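You operate a simulated robot arm through the tools that you are given. There is no shell and no other tool.

The job below is to be done with a simulated robot arm. You get a single attempt, and the scene is never put back.

## Task
Close the air line, pull the pink grip off the motor in the meter and lay the motor in SERVICE.
Fine: air first; clamp it for the pull; grip on the empty block, clamp free at the end.

It is judged by the outcome, as a careful person would: the job done as asked, and still so three seconds after it is handed in. It fails if anything else is knocked over, pushed out of place, dropped, spilled or broken.

## Robot
A 7-joint arm with a fingered hand, fixed in place. Base frame: the origin is on the floor under the middle of its stand, x ahead of it, y to its left, z up. Units: mm, degrees, N and s.
With the tool pointing down near the work surface it reaches from about 100 to 640 mm from the base axis. Its first joint turns from -69.0 to 172.0 degrees. Payload 3.4 kg.
The tool frame sits at the grasp point between the pads (the TCP): z along the fingers, y along the line on which they close. The tips reach 25 mm beyond it. The gripper opens to 88 mm; its body begins 29 mm behind the TCP. The gripper is a hand of 5 fingers: y runs from the thumb to the fingers, the wrist lies at [-13, -97, -162] in the tool frame, and closing takes about 1.5 s.
Orientation is that of the tool frame in the base frame, as a unit quaternion [w, x, y, z]. With the fingers straight down and the wrist toward the robot, the tool's x, y and z point along [0, 1, 0], [1, 0, 0] and [0, 0, -1] of the base frame.

## Interface
- The arm moves only by the tool arm_command. Its argument "targets" is a list of rows, each a list of 2 entries, a list of its own where there are three numbers: the shift along the base's x, y, z in mm, then the turn, a rotation vector about the base's x, y, z in degrees. In form: [[[dx, dy, dz], [rx, ry, rz]], ...]. A call has 1 to 20 rows; each row shifts and turns the commanded pose from where the row before left it. "fingers" is the gripper command, from -1 (fully open) to 1 (shut), values between in proportion, set as the call begins (left out, the last holds). A row lasts 0.2 s, in which the tool goes at most 50 mm and 8.6 degrees; a call with a longer step from one row to the next is refused whole, and so is a gripper value outside its range. Where a pose cannot be reached the arm comes as near as it can. A force on the tool above 40 N (or 10 N above the force at the start of the call, whichever is more), or a blocked arm, ends the call early, and 0.2 s more pass. The fingers move at their own pace (about 153 mm/s each) and stop on an object; they squeeze with about 21 N. The grip force told is the motor's: it shows also when the fingers shut on nothing. Time passes only in rows, and 0.2 s behind the last, so rows that do not move let the fingers close. It gives the time, the measured TCP pose, the force on the tool (base axes), the opening and the grip force at its end, in the units of the frame above (readings bear some noise), with the torque about the TCP (base axes, N m) and any sound that the robot's microphone picked up.
- Cameras (640 x 400 px; columns grow to the right, rows downward): "scene" is fixed at [396.8, -641.8, 1565.9]; the picture's right is [0.99, -0.14, 0.00], its down [-0.12, -0.89, -0.43] and it looks along [0.06, 0.43, -0.90] (base axes); focal length 339 px, centre (320, 200). "wrist" rides on the gripper at [59, -79, -105] in the tool frame; the picture's right is [-0.73, 0.32, -0.61], its down [-0.62, -0.68, 0.38] and it looks along [-0.29, 0.66, 0.70] (tool axes); focal length 234 px, centre (320, 200). There is no depth. A picture from a camera that has moved, and an enlarged one, comes with that camera's place and axes in the base frame and with its lens. The place of the scene camera against the robot may be out by one fixed shift of up to 18 mm in any direction.
- get_image(camera): a new picture of that camera. It takes no simulated time.
- slide_trunk(by): slides the trunk up (or, below 0, down) by that many mm; the arm rides with it, the base frame stays. It gives what a move gives, with no picture.
- set_fingers(index, middle, ring, little, thumb_bend, thumb_turn): sets how far each is bent, from 0 (flat) to 100 (curled in); at 30 the hand is open as for a grip, at 70 the pads meet at the TCP. One left out holds its place. A second passes; each finger stops where it meets its share of the squeeze, and holds until it gets a number again. A gripper value or a shape takes the hand back. It gives what a move gives, with no picture; readings hold the bend of each and the force on index, middle, ring, little, thumb and palm. thumb_turn goes from beside the hand (0) to across from the fingers (100), as for a grip.
- preshape(shape): the hand has 5 fingers and takes this shape, open, in about a second: jaw (thumb against the fingers, like two jaws); tri (thumb and two fingers); tip (a fingertip pinch); poke (one finger out to press); point (the index stretched); flat (the hand flat); cup (the hand cupped); fist (a fist). The gripper value then closes the fingers along that shape, each until it touches; the sizes above hold for jaw. It gives what a move gives, with no picture.
- zoom(camera, box): a new picture of the part [left, top, right, bottom] of that camera's present view, enlarged. It takes no simulated time.
- close_job(): hands the job in; it is judged then, once.

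Places have to be worked out from the pictures, the camera data and where the tool is seen. Open the gripper and draw the arm clear of the work before you hand the job in, unless the task says otherwise.

The tools are called after ">>>" as a command line: name --argument value ..., lists and objects as JSON in quotes. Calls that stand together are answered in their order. arm_command: Moves the arm, as the interface text tells. Its arguments: {"type":"object","properties":{"targets":{"type":"array"},"fingers":{"type":"number"}},"required":["targets"]} The other tools are called the same way: slide_trunk (by) moves the trunk up or down; preshape (shape) gives the hand a shape; set_fingers (index, middle, ring, little, thumb_bend, thumb_turn) moves the fingers one by one; get_image (camera) takes a picture; zoom (camera, box) takes an enlarged picture of a part of a camera's view; close_job () hands the job in.

At the start:

```text
time_s: 0.0
tcp_pos: [265.4, -370.5, 1204.6]
orientation: [0.0, 0.707, 0.707, 0.0]
ft_force: [-0.1, -0.9, -0.2]
wrist_torque: [-0.04, 0.01, 0.02]
opening: 87.8
finger_force: 0.1
shape: jaw
bend: [30.0, 30.0, 30.0, 30.0, 30.0, 98.0]
finger forces: [0.0, 0.1, 0.1, 0.0, 0.0, 0.0]
trunk travel left (down, up): [-650.0, 290.0]
```

scene: 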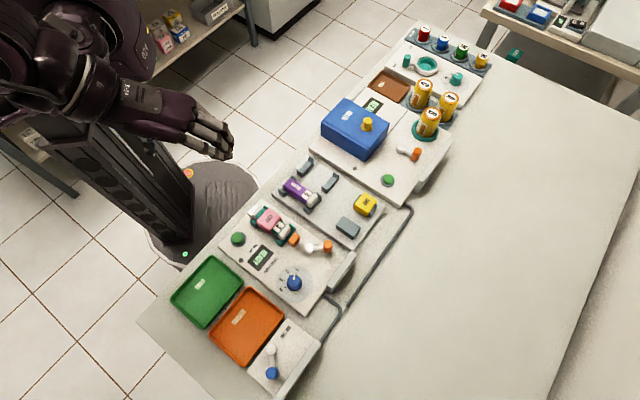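
wrist: 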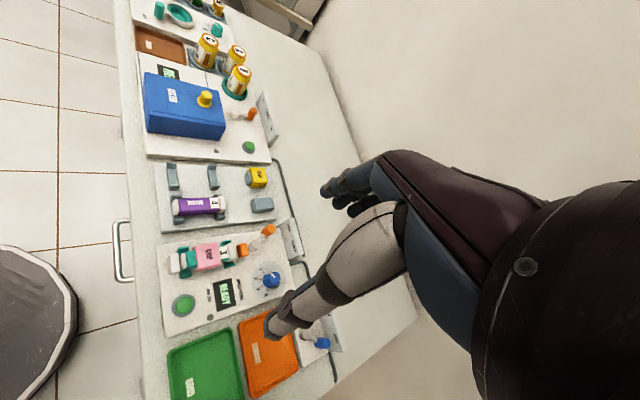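

I start by looking closely at the table: the meter with the pink grip, the trays, and the valve at the lower right.

>>> zoom --camera "scene" --box '[210, 190, 370, 290]'

>>> zoom --camera "scene" --box '[150, 240, 350, 400]'

>>> zoom --camera "scene" --box '[260, 140, 420, 240]'

>>> zoom --camera "wrist" --box '[140, 200, 340, 400]'

>>> zoom --camera "scene" --box '[300, 10, 500, 210]'

```text
4.00 times, centred on (290, 240) of scene
camera zoom: at [396.8, -641.8, 1565.9], right [0.99, -0.14, 0.0], down [-0.12, -0.89, -0.43], along [0.06, 0.43, -0.9], focal length 1355 px, centre (440, 40)
```

zoom: 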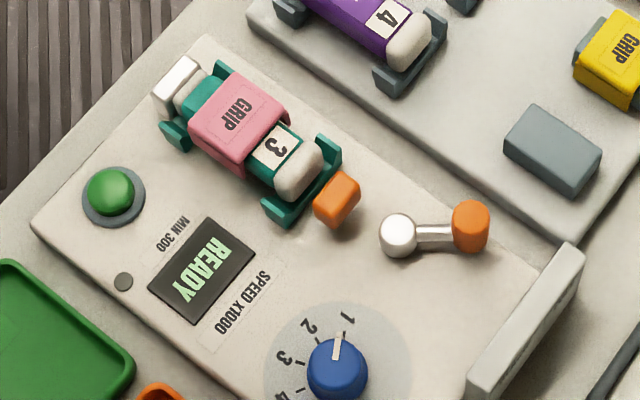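

```text
2.50 times, centred on (250, 320) of scene
camera zoom: at [396.8, -641.8, 1565.9], right [0.99, -0.14, 0.0], down [-0.12, -0.89, -0.43], along [0.06, 0.43, -0.9], focal length 847 px, centre (495, -100)
```

zoom: 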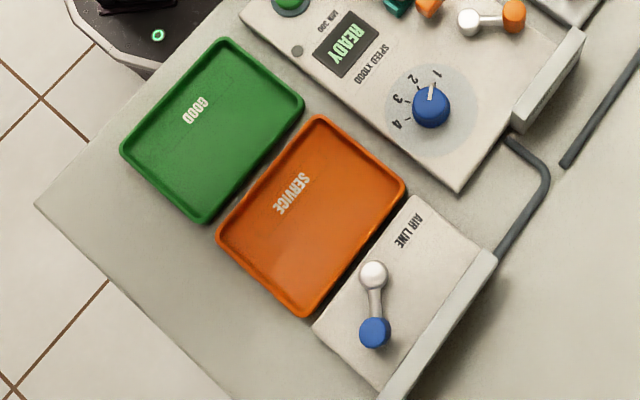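

```text
4.00 times, centred on (340, 190) of scene
camera zoom: at [396.8, -641.8, 1565.9], right [0.99, -0.14, 0.0], down [-0.12, -0.89, -0.43], along [0.06, 0.43, -0.9], focal length 1355 px, centre (240, 240)
```

zoom: 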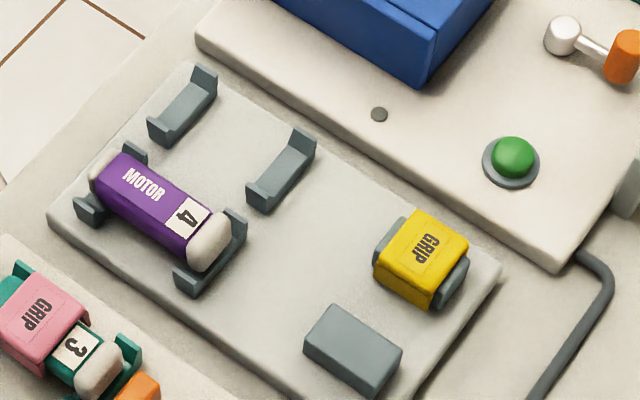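

```text
2.00 times, centred on (240, 300) of wrist
camera zoom: at [184.5, -312.4, 1309.0], right [0.32, -0.73, 0.61], down [-0.68, -0.62, -0.38], along [0.66, -0.29, -0.7], focal length 468 px, centre (480, 0)
```

zoom: 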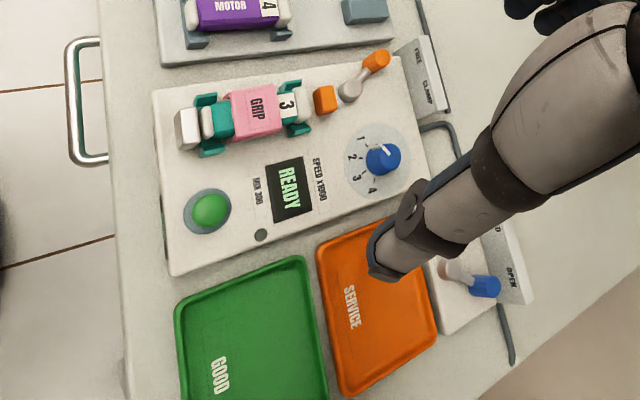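

```text
2.00 times, centred on (400, 110) of scene
camera zoom: at [396.8, -641.8, 1565.9], right [0.99, -0.14, 0.0], down [-0.12, -0.89, -0.43], along [0.06, 0.43, -0.9], focal length 678 px, centre (160, 380)
```

zoom: 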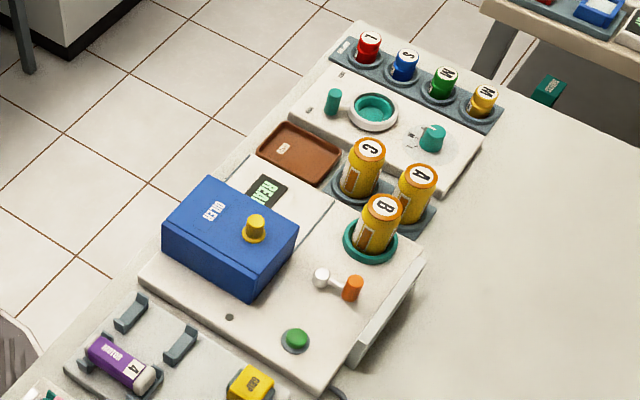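

The wrist and scene views agree that the work surface is around z≈830–850. The blue air lever is near (305,-645) and the meter dial near (366,-486). I lower the trunk a bit to get closer views with the wrist camera.

>>> slide_trunk --by -120

```text
time_s: 1.5
tcp_pos: [265.0, -371.7, 1082.8]
orientation: [0.0, 0.707, 0.707, 0.0]
ft_force: [0.1, -0.2, -0.3]
wrist_torque: [0.0, 0.0, -0.02]
opening: 87.7
finger_force: 0.0
shape: jaw
bend: [30.0, 30.0, 30.0, 30.0, 30.0, 98.0]
finger forces: [0.0, 0.1, 0.0, 0.0, 0.0, 0.1]
trunk travel left (down, up): [-530.0, 410.0]
```

The trunk is down 120 mm and the TCP is at z≈1083. I take new pictures from both cameras.

>>> get_image --camera "wrist"

>>> get_image --camera "scene"

```text
taken
camera wrist: at [184.5, -312.2, 1189.0], right [0.32, -0.73, 0.61], down [-0.68, -0.62, -0.38], along [0.66, -0.29, -0.7], focal length 234 px, centre (320, 200)
```

wrist: 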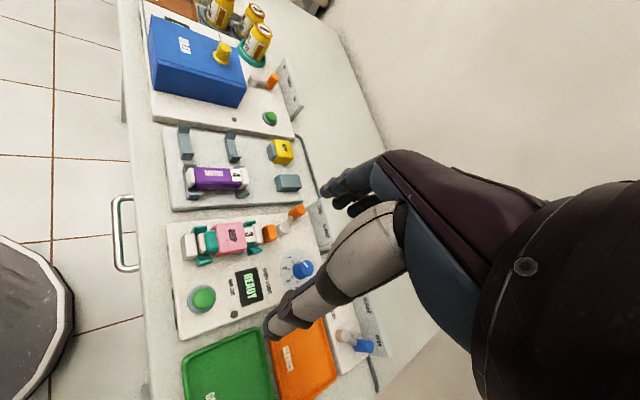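

```text
taken
```

scene: 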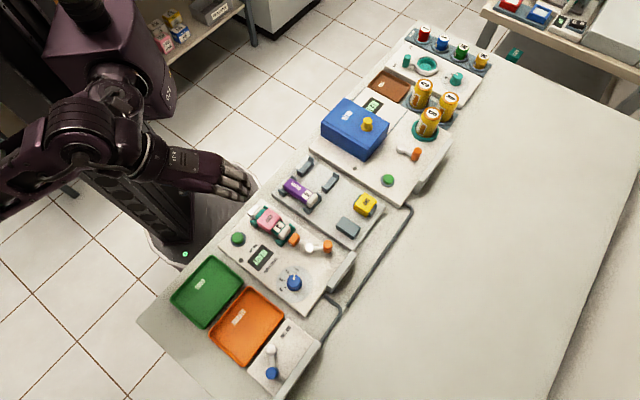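

I zoom into the air valve and the clamp lever from here to read the labels.

>>> zoom --camera "wrist" --box '[300, 280, 420, 400]'

>>> zoom --camera "wrist" --box '[160, 180, 340, 300]'

```text
3.33 times, centred on (360, 340) of wrist
camera zoom: at [184.5, -312.2, 1189.0], right [0.32, -0.73, 0.61], down [-0.68, -0.62, -0.38], along [0.66, -0.29, -0.7], focal length 781 px, centre (187, -267)
```

zoom: 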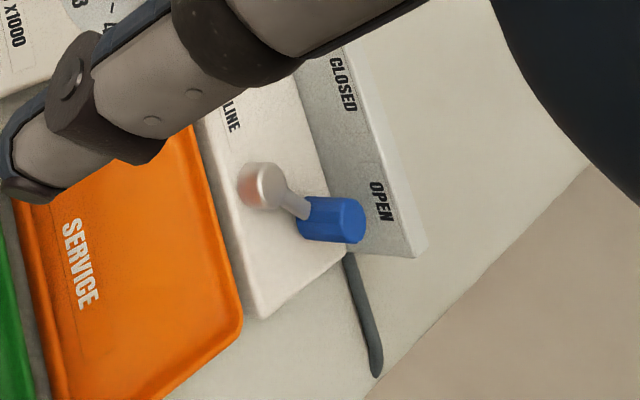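

```text
3.33 times, centred on (250, 240) of wrist
camera zoom: at [184.5, -312.2, 1189.0], right [0.32, -0.73, 0.61], down [-0.68, -0.62, -0.38], along [0.66, -0.29, -0.7], focal length 781 px, centre (553, 67)
```

zoom: 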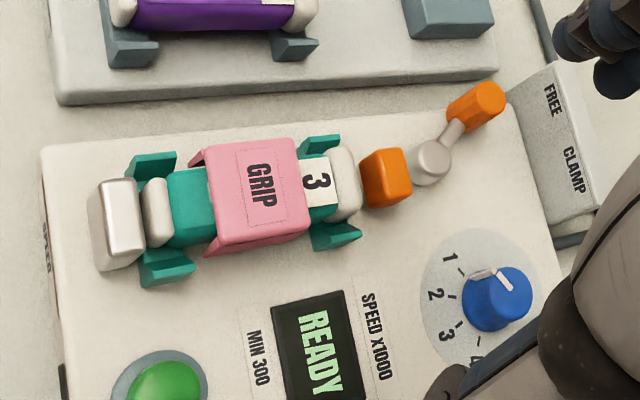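

The labels read CLOSED on the left and OPEN on the right, as seen by the robot, and the lever is at OPEN. The clamp lever is at FREE. The table is turned about 45° to the base. I move the hand toward the air valve, yawed so the wrist stays toward the robot, for a closer look.

>>> arm_command --targets '[[[-4, -21, -12], [0, 0, -8.5]], [[-4, -21, -12], [0, 0, -8.5]], [[-4, -21, -12], [0, 0, -8.5]], [[-4, -21, -12], [0, 0, -8.5]], [[-4, -21, -12], [0, 0, -8.5]], [[-4, -21, -12], [0, 0, -8.5]], [[-1, -21, -11], [0, 0, -8.5]], [[0, 0, 0], [0, 0, 0]], [[0, 0, 0], [0, 0, 0]]]'

>>> get_image --camera "wrist"

>>> get_image --camera "scene"

```text
time_s: 3.5
tcp_pos: [239.7, -517.0, 1000.6]
orientation: [0.001, 0.965, 0.263, -0.001]
ft_force: [0.1, 0.4, 0.5]
wrist_torque: [0.03, -0.01, -0.03]
opening: 87.7
finger_force: 0.0
shape: jaw
bend: [30.0, 30.0, 30.0, 30.0, 30.0, 98.0]
finger forces: [0.0, 0.1, 0.0, 0.1, 0.1, 0.1]
trunk travel left (down, up): [-530.0, 410.0]
```

```text
taken
camera wrist: at [249.5, -420.4, 1105.4], right [-0.46, -0.65, 0.61], down [-0.88, 0.27, -0.38], along [0.08, -0.71, -0.7], focal length 234 px, centre (320, 200)
```

wrist: 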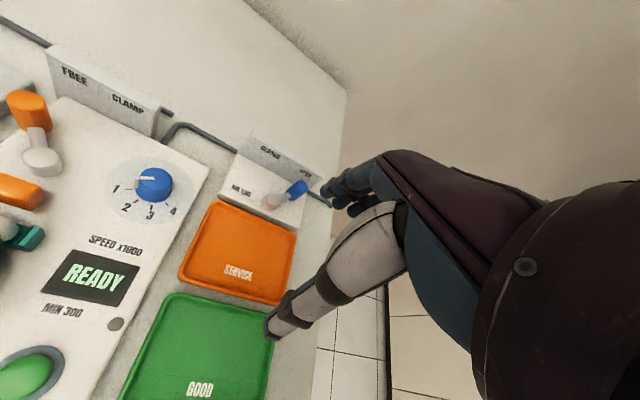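

```text
taken
```

scene: 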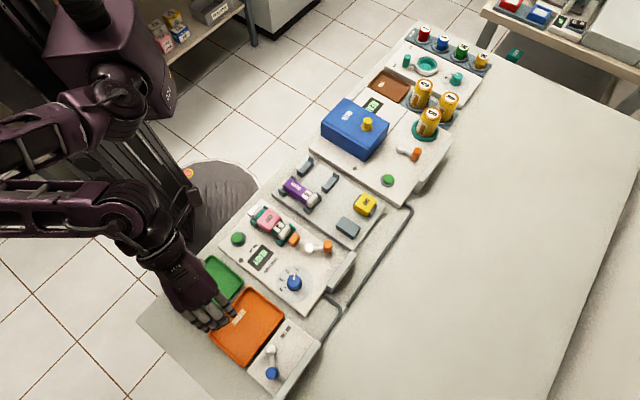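

The valve panel shows up at the upper centre of the wrist view. I zoom in to locate the pivot, knob and label plate.

>>> zoom --camera "wrist" --box '[210, 110, 350, 240]'

>>> zoom --camera "wrist" --box '[0, 30, 220, 250]'

```text
3.08 times, centred on (280, 175) of wrist
camera zoom: at [249.5, -420.4, 1105.4], right [-0.46, -0.65, 0.61], down [-0.88, 0.27, -0.38], along [0.08, -0.71, -0.7], focal length 720 px, centre (443, 277)
```

zoom: 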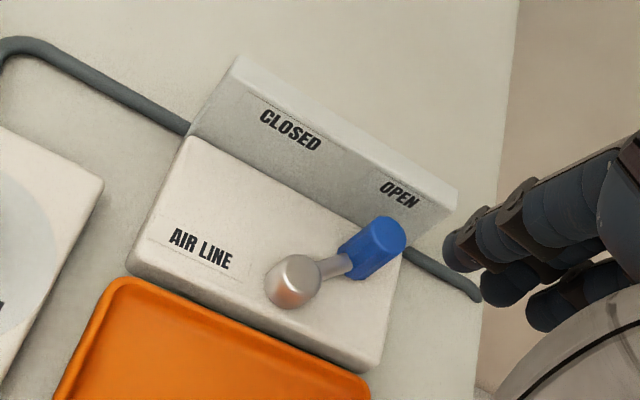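

```text
1.82 times, centred on (110, 140) of wrist
camera zoom: at [249.5, -420.4, 1105.4], right [-0.46, -0.65, 0.61], down [-0.88, 0.27, -0.38], along [0.08, -0.71, -0.7], focal length 426 px, centre (702, 309)
```

zoom: 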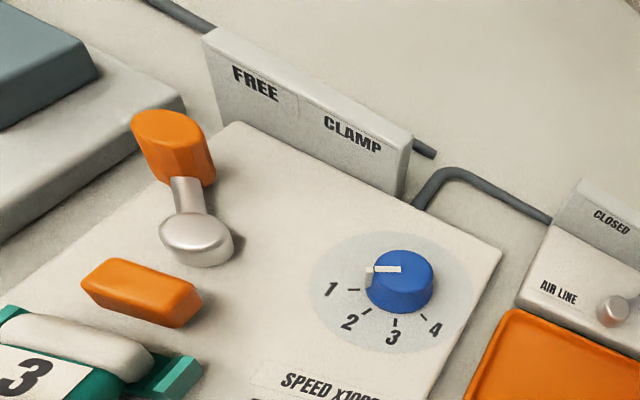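

By triangulation the air-lever pivot is at about (305,-602) and its knob at about (305,-645,850), pointing along -y. Closed would be along +x. I try the poke shape and look at how the finger sits in the wrist view.

>>> preshape --shape "poke"

>>> get_image --camera "wrist"

>>> zoom --camera "scene" --box '[100, 200, 340, 400]'

```text
time_s: 4.4
tcp_pos: [240.3, -518.6, 1000.7]
orientation: [0.0, 0.965, 0.263, 0.0]
ft_force: [0.3, -0.3, 0.7]
wrist_torque: [-0.01, 0.0, 0.02]
opening: 0.0
finger_force: 0.1
shape: poke
bend: [70.0, 70.0, 99.0, 99.0, 100.0, 100.0]
finger forces: [0.0, 0.0, 0.0, 0.0, 0.0, 0.1]
trunk travel left (down, up): [-530.0, 410.0]
```

```text
taken
camera wrist: at [249.2, -420.2, 1105.7], right [-0.46, -0.65, 0.61], down [-0.88, 0.27, -0.38], along [0.08, -0.71, -0.7], focal length 234 px, centre (320, 200)
```

wrist: 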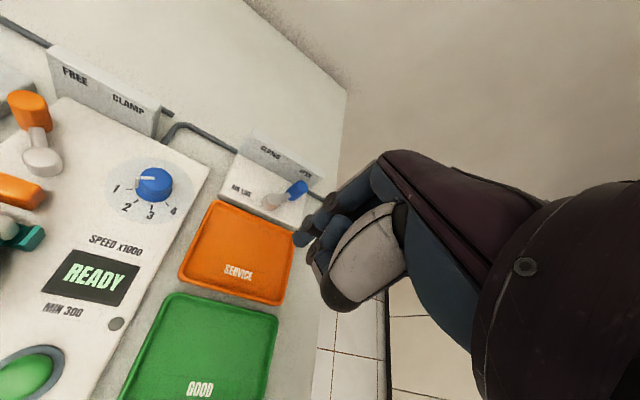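

```text
2.00 times, centred on (220, 300) of scene
camera zoom: at [396.8, -641.8, 1565.9], right [0.99, -0.14, 0.0], down [-0.12, -0.89, -0.43], along [0.06, 0.43, -0.9], focal length 678 px, centre (520, 0)
```

zoom: 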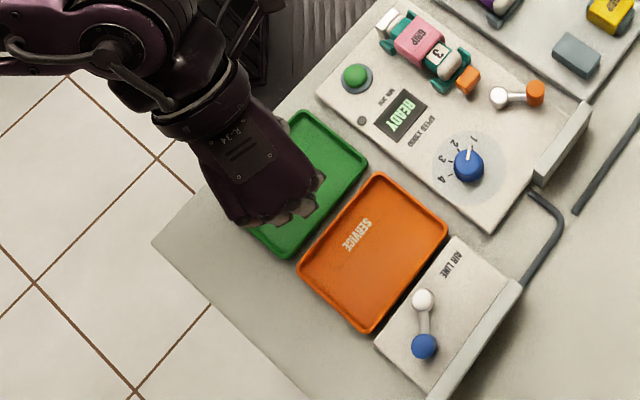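

Poke bends index and middle to the TCP. I also check the "point" shape, with the index stretched, for more reach.

>>> preshape --shape "point"

>>> get_image --camera "wrist"

>>> zoom --camera "scene" --box '[100, 200, 340, 400]'

```text
time_s: 5.3
tcp_pos: [240.0, -517.6, 1000.7]
orientation: [0.0, 0.965, 0.263, 0.0]
ft_force: [0.5, 0.3, -0.5]
wrist_torque: [0.02, -0.01, 0.01]
opening: 0.0
finger_force: 0.0
shape: point
bend: [20.0, 100.0, 100.0, 100.0, 98.0, 88.0]
finger forces: [0.0, 0.1, 0.0, 0.0, 0.1, 0.1]
trunk travel left (down, up): [-530.0, 410.0]
```

```text
taken
camera wrist: at [249.2, -420.2, 1105.6], right [-0.46, -0.65, 0.61], down [-0.88, 0.27, -0.38], along [0.08, -0.71, -0.7], focal length 234 px, centre (320, 200)
```

wrist: 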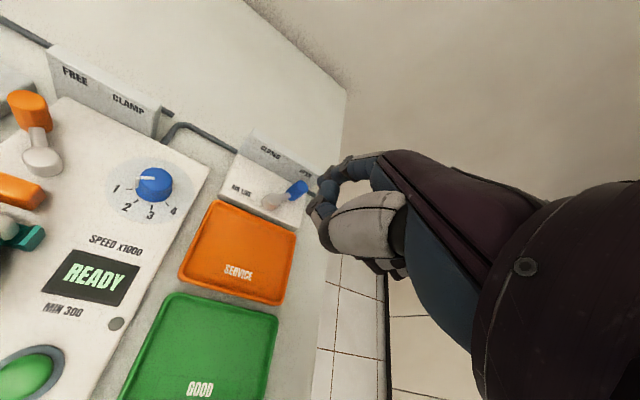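

```text
2.00 times, centred on (220, 300) of scene
camera zoom: at [396.8, -641.8, 1565.9], right [0.99, -0.14, 0.0], down [-0.12, -0.89, -0.43], along [0.06, 0.43, -0.9], focal length 678 px, centre (520, 0)
```

zoom: 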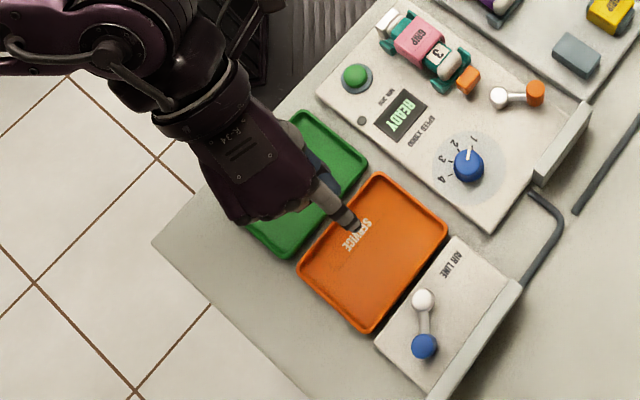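

In "point" the index is on the tool +x side and reaches some 43 mm forward of the TCP. I zoom in on the fingertip to fix its place in the tool frame.

>>> zoom --camera "wrist" --box '[280, 130, 440, 290]'

>>> zoom --camera "scene" --box '[200, 240, 320, 390]'

```text
2.50 times, centred on (360, 210) of wrist
camera zoom: at [249.2, -420.2, 1105.6], right [-0.46, -0.65, 0.61], down [-0.88, 0.27, -0.38], along [0.08, -0.71, -0.7], focal length 585 px, centre (220, 175)
```

zoom: 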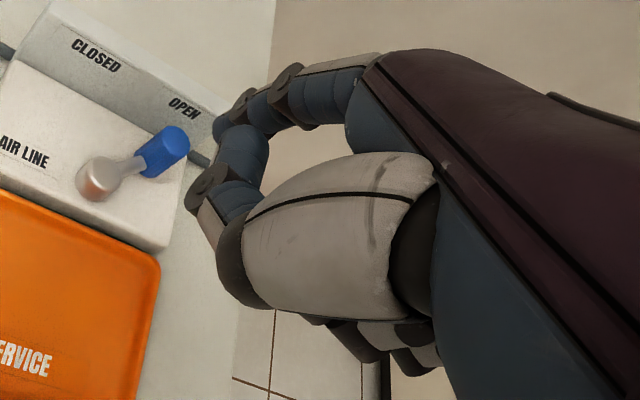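

```text
2.67 times, centred on (260, 315) of scene
camera zoom: at [396.8, -641.8, 1565.9], right [0.99, -0.14, 0.0], down [-0.12, -0.89, -0.43], along [0.06, 0.43, -0.9], focal length 904 px, centre (480, -107)
```

zoom: 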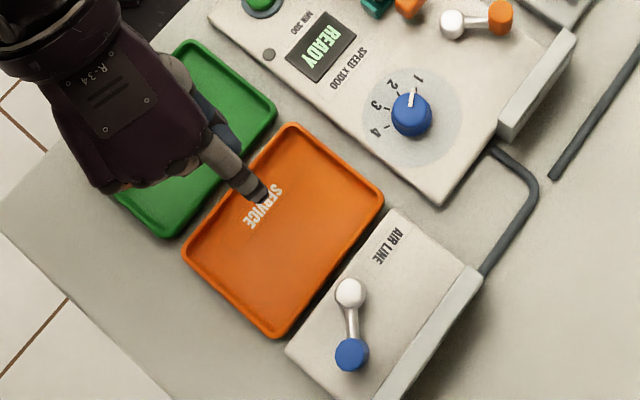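

The fingertip sits near [14, 49, 14] in the tool frame. I move closer, hovering behind and above the lever on its -x side, to get a better fix from a new viewpoint.

>>> arm_command --targets '[[[-3.6, -18, -14], [0, 0, 0]], [[-3.6, -18, -14], [0, 0, 0]], [[-3.6, -18, -14], [0, 0, 0]], [[-3.8, -18, -14.5], [0, 0, 0]], [[0, 0, 0], [0, 0, 0]], [[0, 0, 0], [0, 0, 0]]]'

>>> get_image --camera "wrist"

>>> zoom --camera "scene" --box '[200, 260, 340, 400]'

```text
time_s: 6.7
tcp_pos: [224.9, -591.0, 943.8]
orientation: [0.0, 0.965, 0.264, -0.001]
ft_force: [0.4, 0.7, -0.5]
wrist_torque: [0.0, 0.0, 0.0]
opening: 0.0
finger_force: 0.0
shape: point
bend: [20.0, 100.0, 100.0, 100.0, 98.0, 88.0]
finger forces: [0.1, 0.0, 0.0, 0.0, 0.0, 0.0]
trunk travel left (down, up): [-530.0, 410.0]
```

```text
taken
camera wrist: at [233.9, -493.3, 1048.9], right [-0.46, -0.65, 0.61], down [-0.88, 0.27, -0.38], along [0.08, -0.71, -0.7], focal length 234 px, centre (320, 200)
```

wrist: 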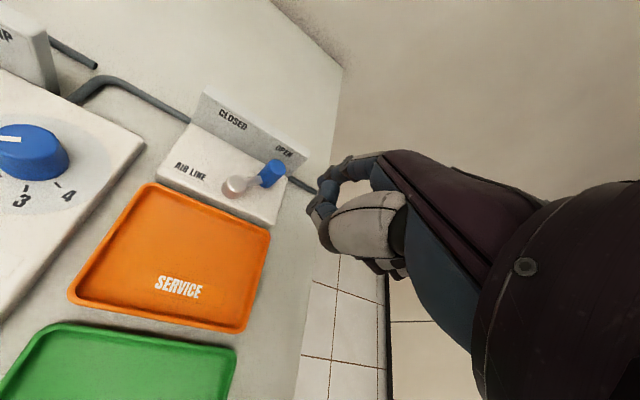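

```text
2.86 times, centred on (270, 330) of scene
camera zoom: at [396.8, -641.8, 1565.9], right [0.99, -0.14, 0.0], down [-0.12, -0.89, -0.43], along [0.06, 0.43, -0.9], focal length 968 px, centre (463, -171)
```

zoom: 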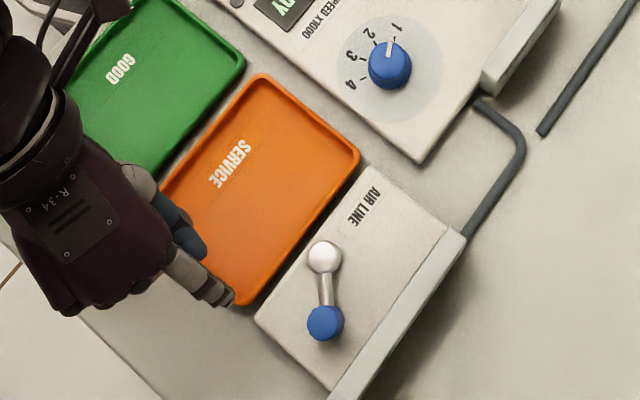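

The fingertip is where I predicted in the scene view. I zoom the wrist view on the lever for a second fix at closer range.

>>> zoom --camera "wrist" --box '[140, 80, 340, 250]'

```text
2.35 times, centred on (240, 165) of wrist
camera zoom: at [233.9, -493.3, 1048.9], right [-0.46, -0.65, 0.61], down [-0.88, 0.27, -0.38], along [0.08, -0.71, -0.7], focal length 551 px, centre (508, 282)
```

zoom: 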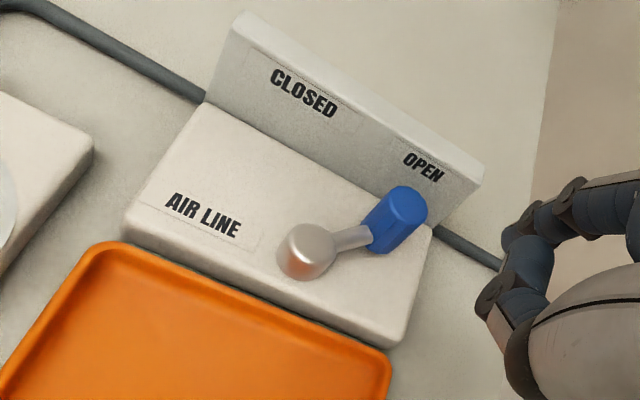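

The lever: knob top z≈866, centre (305,-645); pivot (305,-603,845). I check where the thumb lies in this hand shape, since it must not foul the pivot.

>>> zoom --camera "scene" --box '[200, 285, 290, 350]'

>>> zoom --camera "wrist" --box '[290, 130, 430, 280]'

```text
6.15 times, centred on (245, 318) of scene
camera zoom: at [396.8, -641.8, 1565.9], right [0.99, -0.14, 0.0], down [-0.12, -0.89, -0.43], along [0.06, 0.43, -0.9], focal length 2085 px, centre (782, -523)
```

zoom: 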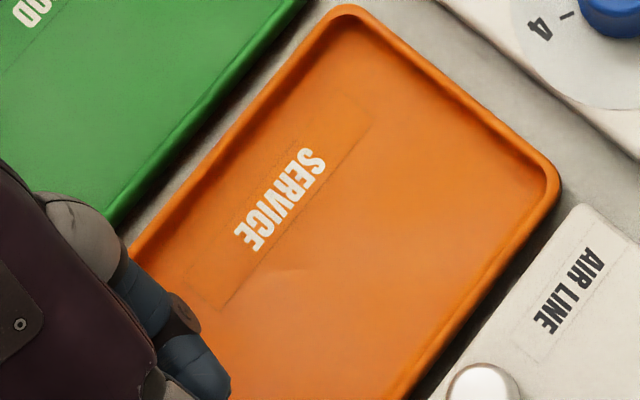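

```text
2.67 times, centred on (360, 205) of wrist
camera zoom: at [233.9, -493.3, 1048.9], right [-0.46, -0.65, 0.61], down [-0.88, 0.27, -0.38], along [0.08, -0.71, -0.7], focal length 624 px, centre (213, 187)
```

zoom: 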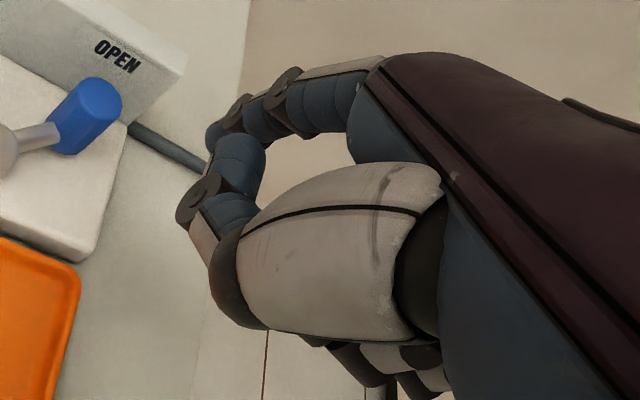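

The thumb lies on the +x side of the index. I turn it fully across the palm to clear the pushing side.

>>> set_fingers --index 15 --thumb_turn 100 --thumb_bend 55

>>> zoom --camera "wrist" --box '[270, 130, 430, 330]'

>>> zoom --camera "scene" --box '[190, 270, 300, 360]'

```text
time_s: 7.7
tcp_pos: [223.5, -590.0, 943.1]
orientation: [0.0, 0.965, 0.263, 0.0]
ft_force: [0.5, -0.2, 0.9]
wrist_torque: [0.01, 0.0, -0.01]
opening: 75.4
finger_force: 0.1
shape: fingers
bend: [15.0, 100.0, 100.0, 100.0, 55.0, 100.0]
finger forces: [0.0, 0.0, 0.0, 0.1, 0.0, 0.0]
trunk travel left (down, up): [-530.0, 410.0]
```

```text
2.00 times, centred on (350, 230) of wrist
camera zoom: at [233.9, -493.0, 1049.1], right [-0.46, -0.65, 0.61], down [-0.88, 0.27, -0.38], along [0.08, -0.71, -0.7], focal length 468 px, centre (260, 140)
```

zoom: 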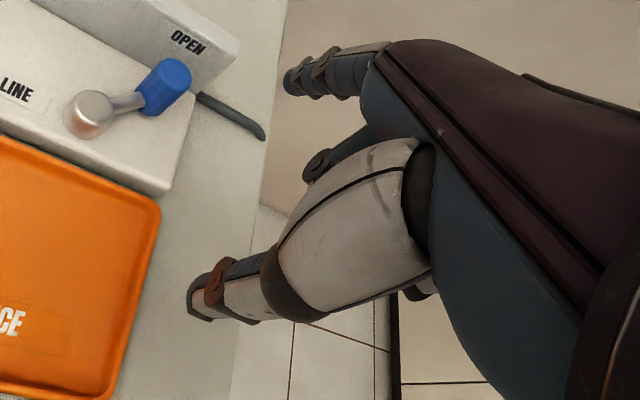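

```text
4.44 times, centred on (245, 315) of scene
camera zoom: at [396.8, -641.8, 1565.9], right [0.99, -0.14, 0.0], down [-0.12, -0.89, -0.43], along [0.06, 0.43, -0.9], focal length 1506 px, centre (653, -311)
```

zoom: 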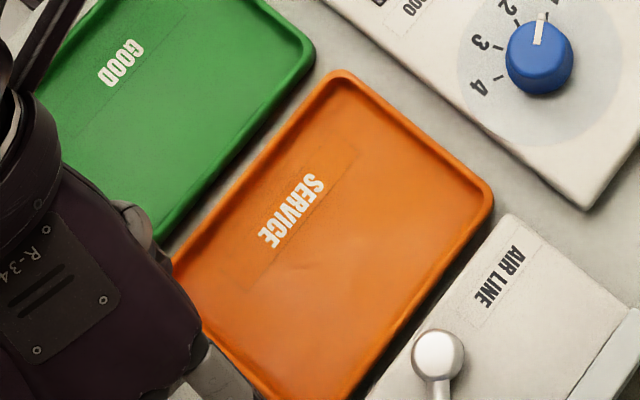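

The index is clear now, but the thumb hangs low. I curl the thumb fully while it is turned across.

>>> set_fingers --index 20 --thumb_turn 100 --thumb_bend 100

>>> zoom --camera "wrist" --box '[270, 130, 430, 330]'

```text
time_s: 8.7
tcp_pos: [223.8, -590.2, 943.3]
orientation: [-0.001, 0.965, 0.264, 0.0]
ft_force: [0.3, -0.1, -0.8]
wrist_torque: [0.01, 0.01, 0.03]
opening: 24.8
finger_force: 0.1
shape: fingers
bend: [20.0, 100.0, 100.0, 100.0, 100.0, 100.0]
finger forces: [0.0, 0.1, 0.0, 0.1, 0.1, 0.0]
trunk travel left (down, up): [-530.0, 410.0]
```

```text
2.00 times, centred on (350, 230) of wrist
camera zoom: at [234.0, -493.0, 1049.1], right [-0.46, -0.65, 0.61], down [-0.88, 0.27, -0.38], along [0.08, -0.71, -0.7], focal length 468 px, centre (260, 140)
```

zoom: 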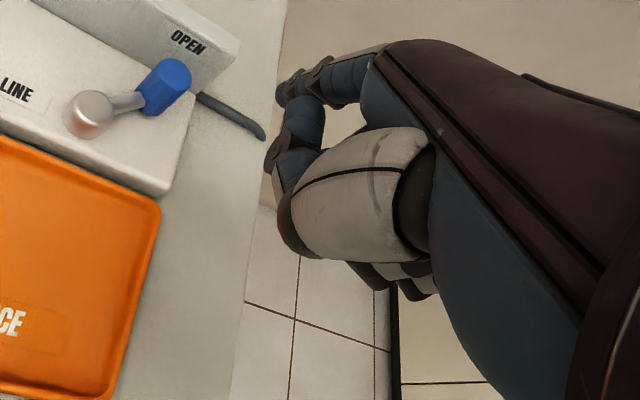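

The curled thumb sits near tool [21,3,-8]. I bend the index to 38 so its tip reaches lower than the thumb, then measure it.

>>> set_fingers --index 38

>>> zoom --camera "wrist" --box '[270, 130, 430, 330]'

>>> zoom --camera "scene" --box '[190, 280, 320, 390]'

```text
time_s: 9.7
tcp_pos: [226.0, -590.8, 943.3]
orientation: [0.0, 0.965, 0.263, 0.0]
ft_force: [-0.4, 0.9, 0.1]
wrist_torque: [0.03, -0.02, 0.0]
opening: 19.3
finger_force: 0.1
shape: fingers
bend: [32.0, 100.0, 100.0, 100.0, 99.0, 100.0]
finger forces: [0.0, 0.1, 0.0, 0.0, 0.0, 0.0]
trunk travel left (down, up): [-530.0, 410.0]
```

```text
2.00 times, centred on (350, 230) of wrist
camera zoom: at [234.0, -493.0, 1049.1], right [-0.46, -0.65, 0.61], down [-0.88, 0.27, -0.38], along [0.08, -0.71, -0.7], focal length 468 px, centre (260, 140)
```

zoom: 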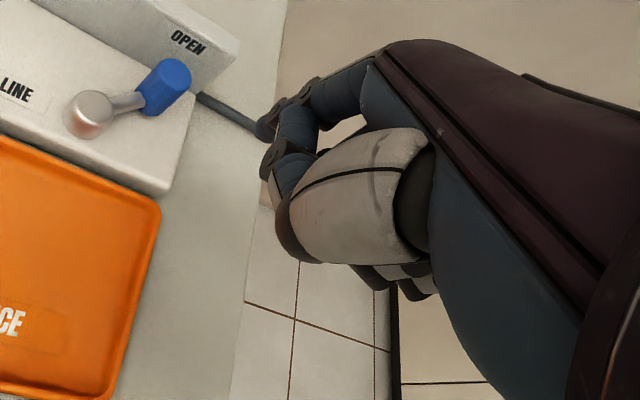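

```text
3.64 times, centred on (255, 335) of scene
camera zoom: at [396.8, -641.8, 1565.9], right [0.99, -0.14, 0.0], down [-0.12, -0.89, -0.43], along [0.06, 0.43, -0.9], focal length 1232 px, centre (556, -291)
```

zoom: 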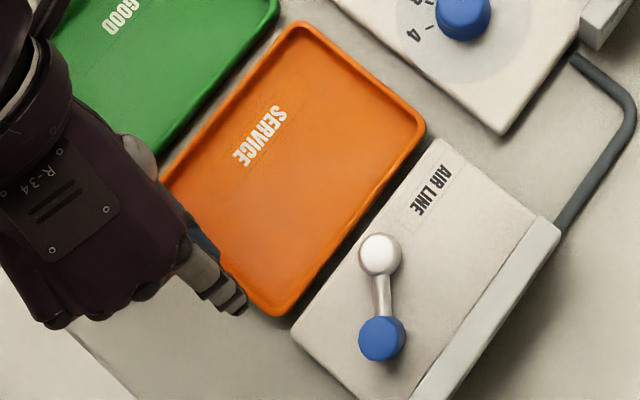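

The index tip is now near tool [8,42,20], well below the thumb. I tilt the hand 16° outward for reach and hover the fingertip at about (266,-632,885), beside the knob.

>>> arm_command --targets '[[[2.7, -1.5, -12.7], [-6.9, -4.1, 0]], [[2.7, -1.5, -12.7], [-6.9, -4.1, 0]], [[2.7, -1.5, -12.7], [0, 0, 0]], [[2.6, -1.5, -12.6], [0, 0, 0]], [[0, 0, 0], [0, 0, 0]], [[0, 0, 0], [0, 0, 0]]]'

>>> get_image --camera "wrist"

>>> zoom --camera "scene" --box '[190, 280, 340, 400]'

```text
time_s: 11.1
tcp_pos: [235.5, -598.0, 894.5]
orientation: [0.134, 0.955, 0.261, 0.037]
ft_force: [0.8, 0.2, -0.3]
wrist_torque: [0.02, 0.01, 0.01]
opening: 19.0
finger_force: 0.1
shape: fingers
bend: [32.0, 100.0, 100.0, 100.0, 99.0, 100.0]
finger forces: [0.0, 0.0, 0.1, 0.0, 0.1, 0.0]
trunk travel left (down, up): [-530.0, 410.0]
```

```text
taken
camera wrist: at [231.3, -476.9, 973.2], right [-0.55, -0.49, 0.67], down [-0.81, 0.16, -0.56], along [0.17, -0.86, -0.49], focal length 234 px, centre (320, 200)
```

wrist: 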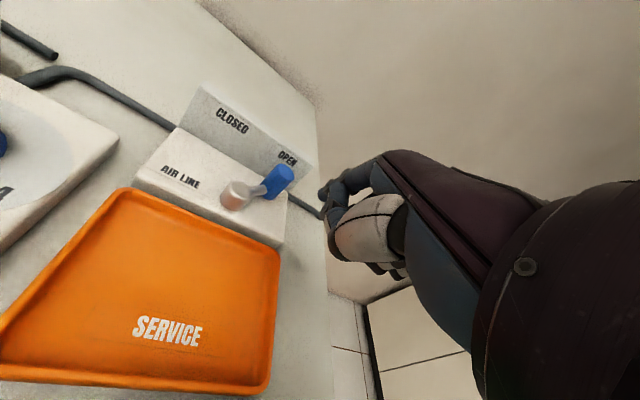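

```text
3.33 times, centred on (265, 340) of scene
camera zoom: at [396.8, -641.8, 1565.9], right [0.99, -0.14, 0.0], down [-0.12, -0.89, -0.43], along [0.06, 0.43, -0.9], focal length 1129 px, centre (503, -267)
```

zoom: 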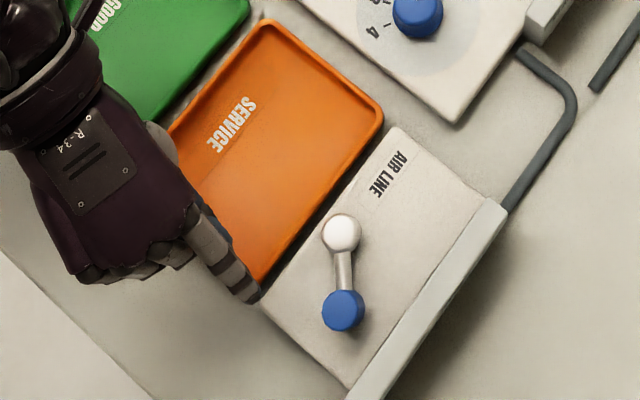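

The reach is fine and the tip is near (265,-632,887). I lower it 40 mm beside the knob.

>>> arm_command --targets '[[[0, 0, -14], [0, 0, 0]], [[0, 0, -14], [0, 0, 0]], [[0, 0, -12], [0, 0, 0]], [[0, 0, 0], [0, 0, 0]], [[0, 0, 0], [0, 0, 0]]]'

>>> get_image --camera "wrist"

>>> zoom --camera "scene" --box '[210, 290, 330, 390]'

```text
time_s: 12.3
tcp_pos: [236.4, -597.2, 853.0]
orientation: [0.135, 0.955, 0.26, 0.038]
ft_force: [0.8, 0.0, 0.6]
wrist_torque: [-0.04, 0.03, 0.03]
opening: 19.2
finger_force: 0.0
shape: fingers
bend: [32.0, 100.0, 100.0, 100.0, 99.0, 100.0]
finger forces: [0.2, 0.1, 0.0, 0.0, 0.1, 0.1]
trunk travel left (down, up): [-530.0, 410.0]
```

```text
taken
camera wrist: at [231.8, -476.2, 933.2], right [-0.55, -0.49, 0.67], down [-0.81, 0.16, -0.56], along [0.17, -0.86, -0.49], focal length 234 px, centre (320, 200)
```

wrist: 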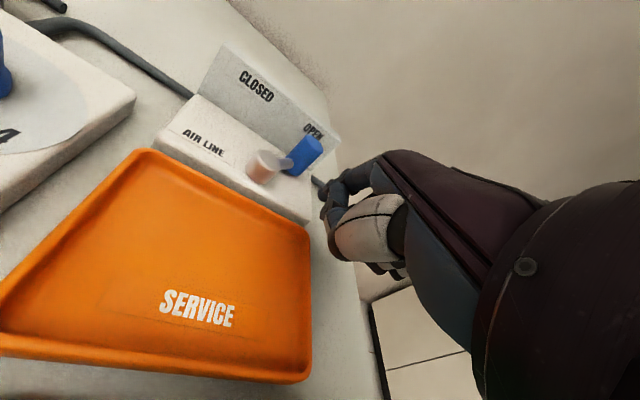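

```text
4.00 times, centred on (270, 340) of scene
camera zoom: at [396.8, -641.8, 1565.9], right [0.99, -0.14, 0.0], down [-0.12, -0.89, -0.43], along [0.06, 0.43, -0.9], focal length 1355 px, centre (520, -360)
```

zoom: 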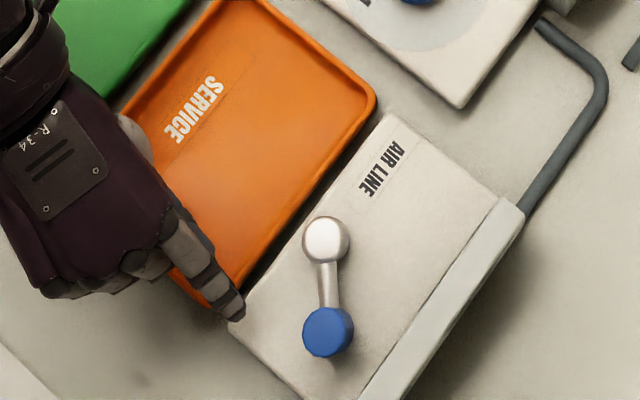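

The tip is down at z≈845, about 43 mm to the -x side of the knob with no contact. I start the push along the arc with the first six steps, then check.

>>> arm_command --targets '[[[8, -1, 0], [0, 0, 0]], [[9, -1.5, 0], [0, 0, 0]], [[8, -5.5, 0], [0, 0, 0]], [[9, -3.7, 0], [0, 0, 0]], [[5, -0.7, 0], [0, 0, 0]], [[5, -0.6, 0], [0, 0, 0]], [[0, 0, 0], [0, 0, 0]]]'

>>> get_image --camera "wrist"

>>> zoom --camera "scene" --box '[210, 290, 330, 390]'

```text
time_s: 13.9
tcp_pos: [281.3, -608.6, 852.6]
orientation: [0.134, 0.956, 0.26, 0.038]
ft_force: [-1.2, 1.1, -0.9]
wrist_torque: [0.04, 0.03, -0.02]
opening: 18.8
finger_force: 0.0
shape: fingers
bend: [33.0, 100.0, 100.0, 100.0, 98.0, 100.0]
finger forces: [0.7, 0.1, 0.0, 0.1, 0.1, 0.0]
trunk travel left (down, up): [-530.0, 410.0]
```

```text
taken
camera wrist: at [275.6, -488.3, 933.1], right [-0.55, -0.49, 0.67], down [-0.82, 0.16, -0.56], along [0.17, -0.86, -0.49], focal length 234 px, centre (320, 200)
```

wrist: 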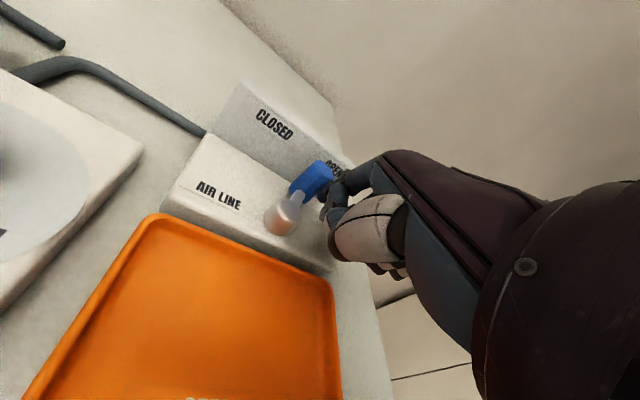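

```text
4.00 times, centred on (270, 340) of scene
camera zoom: at [396.8, -641.8, 1565.9], right [0.99, -0.14, 0.0], down [-0.12, -0.89, -0.43], along [0.06, 0.43, -0.9], focal length 1355 px, centre (520, -360)
```

zoom: 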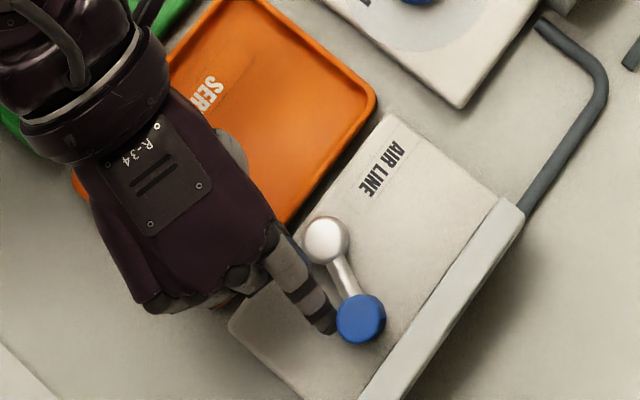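

The lever is turning smoothly with almost no force. I continue the arc toward CLOSED.

>>> arm_command --targets '[[[5, 0.5, 0], [0, 0, 0]], [[5, 0.9, 0], [0, 0, 0]], [[4.5, 1.5, 0], [0, 0, 0]], [[4.5, 2.2, 0], [0, 0, 0]], [[4, 3, 0], [0, 0, 0]], [[4, 3, 0], [0, 0, 0]], [[0, 0, 0], [0, 0, 0]]]'

>>> get_image --camera "wrist"

>>> zoom --camera "scene" --box '[210, 290, 330, 390]'

```text
time_s: 15.5
tcp_pos: [307.9, -597.1, 854.2]
orientation: [0.135, 0.955, 0.261, 0.037]
ft_force: [0.4, 0.5, -0.3]
wrist_torque: [0.0, 0.01, 0.0]
opening: 18.8
finger_force: 0.2
shape: fingers
bend: [33.0, 100.0, 100.0, 100.0, 98.0, 100.0]
finger forces: [0.1, 0.0, 0.1, 0.0, 0.1, 0.0]
trunk travel left (down, up): [-530.0, 410.0]
```

```text
taken
camera wrist: at [303.3, -477.8, 932.6], right [-0.55, -0.49, 0.67], down [-0.82, 0.16, -0.56], along [0.17, -0.86, -0.49], focal length 234 px, centre (320, 200)
```

wrist: 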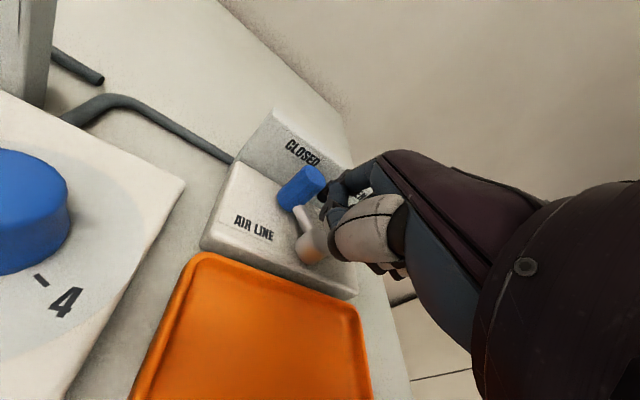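

```text
4.00 times, centred on (270, 340) of scene
camera zoom: at [396.8, -641.8, 1565.9], right [0.99, -0.14, 0.0], down [-0.12, -0.89, -0.43], along [0.06, 0.43, -0.9], focal length 1355 px, centre (520, -360)
```

zoom: 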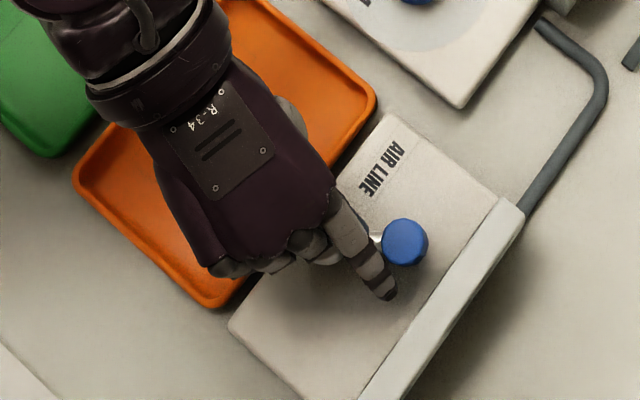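

The lever is about 11° short of fully turned. I push on a little further in +y in small steps.

>>> arm_command --targets '[[[1.5, 3.5, 0], [0, 0, 0]], [[1, 3.5, 0], [0, 0, 0]], [[0.5, 3.5, 0], [0, 0, 0]], [[0, 0, 0], [0, 0, 0]]]'

>>> get_image --camera "wrist"

>>> zoom --camera "scene" --box '[210, 290, 330, 390]'

```text
time_s: 16.5
tcp_pos: [308.5, -588.1, 852.9]
orientation: [0.135, 0.955, 0.26, 0.038]
ft_force: [-6.1, -3.7, -0.9]
wrist_torque: [0.06, -0.02, -0.28]
opening: 19.0
finger_force: 4.6
shape: fingers
bend: [33.0, 100.0, 100.0, 100.0, 98.0, 100.0]
finger forces: [9.3, 0.0, 0.0, 0.1, 0.0, 0.1]
trunk travel left (down, up): [-530.0, 410.0]
```

```text
taken
camera wrist: at [304.3, -467.9, 932.8], right [-0.56, -0.49, 0.67], down [-0.81, 0.16, -0.56], along [0.17, -0.86, -0.49], focal length 234 px, centre (320, 200)
```

wrist: 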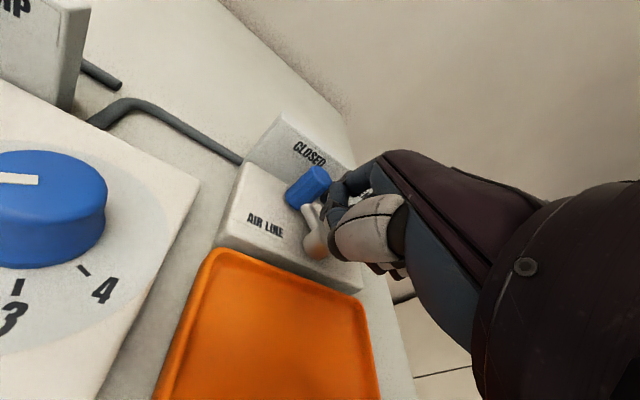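

```text
4.00 times, centred on (270, 340) of scene
camera zoom: at [396.8, -641.8, 1565.9], right [0.99, -0.14, 0.0], down [-0.12, -0.89, -0.43], along [0.06, 0.43, -0.9], focal length 1355 px, centre (520, -360)
```

zoom: 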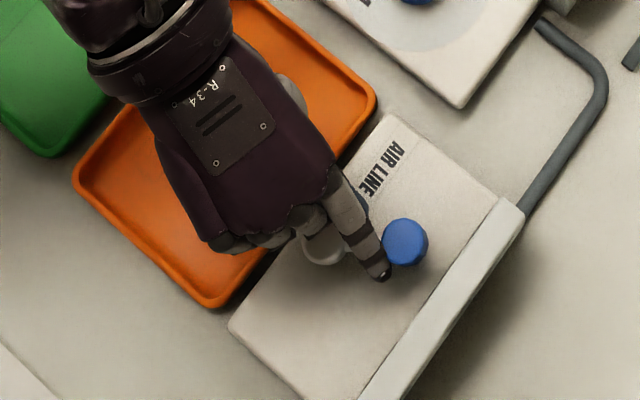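

The finger met firm resistance of about 9 N and the knob no longer moves, so the lever is at its CLOSED stop. I back off the way I came and lift away.

>>> arm_command --targets '[[[-1.5, -5, 0], [0, 0, 0]], [[-3, -5, 0], [0, 0, 0]], [[-5, -4, 2], [0, 0, 0]], [[-5, -2, 10], [0, 0, 0]], [[-5, 0, 20], [0, 0, 0]], [[-5, 5, 25], [0, 0, 0]], [[-5, 10, 25], [0, 0, 0]], [[-5, 20, 25], [0, 0, 0]], [[0, 20, 20], [0, 0, 0]], [[0, 0, 0], [0, 0, 0]]]'

>>> get_image --camera "wrist"

>>> zoom --camera "scene" --box '[210, 290, 330, 390]'

```text
time_s: 18.7
tcp_pos: [276.8, -547.2, 980.1]
orientation: [0.133, 0.955, 0.261, 0.038]
ft_force: [0.6, -1.1, 0.4]
wrist_torque: [0.01, 0.0, 0.03]
opening: 18.5
finger_force: 0.1
shape: fingers
bend: [34.0, 100.0, 100.0, 100.0, 98.0, 100.0]
finger forces: [0.0, 0.0, 0.0, 0.0, 0.0, 0.0]
trunk travel left (down, up): [-530.0, 410.0]
```

```text
taken
camera wrist: at [272.1, -426.8, 1059.3], right [-0.55, -0.49, 0.67], down [-0.82, 0.16, -0.56], along [0.17, -0.86, -0.49], focal length 234 px, centre (320, 200)
```

wrist: 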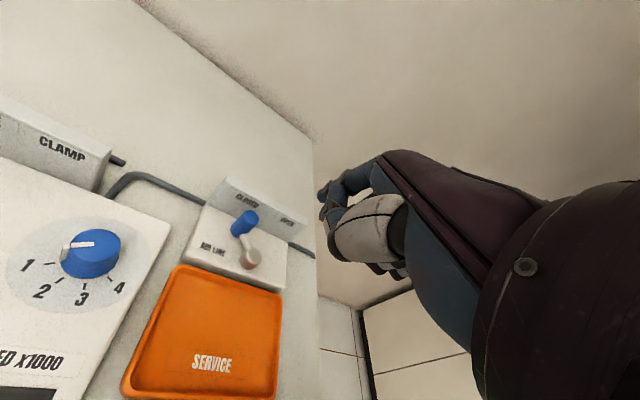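

```text
4.00 times, centred on (270, 340) of scene
camera zoom: at [396.8, -641.8, 1565.9], right [0.99, -0.14, 0.0], down [-0.12, -0.89, -0.43], along [0.06, 0.43, -0.9], focal length 1355 px, centre (520, -360)
```

zoom: 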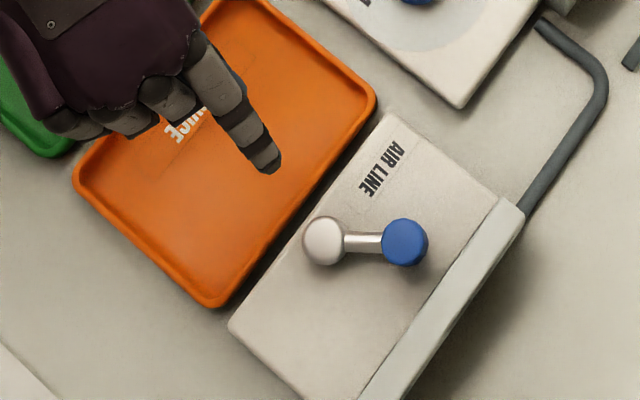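

The lever now points to CLOSED. I zoom in to judge whether it is fully at its end position.

>>> zoom --camera "wrist" --box '[170, 150, 330, 300]'

>>> zoom --camera "scene" --box '[210, 200, 370, 400]'

```text
2.67 times, centred on (250, 225) of wrist
camera zoom: at [272.1, -426.8, 1059.3], right [-0.55, -0.49, 0.67], down [-0.82, 0.16, -0.56], along [0.17, -0.86, -0.49], focal length 624 px, centre (507, 133)
```

zoom: 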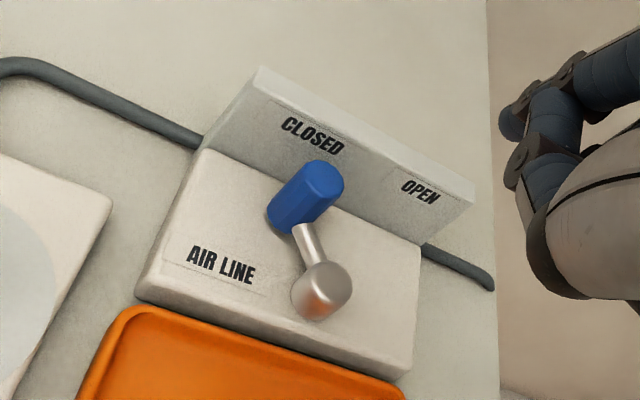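

```text
2.00 times, centred on (290, 300) of scene
camera zoom: at [396.8, -641.8, 1565.9], right [0.99, -0.14, 0.0], down [-0.12, -0.89, -0.43], along [0.06, 0.43, -0.9], focal length 678 px, centre (380, 0)
```

zoom: 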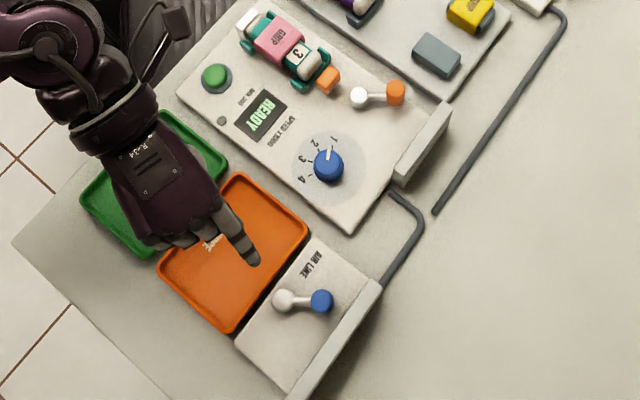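

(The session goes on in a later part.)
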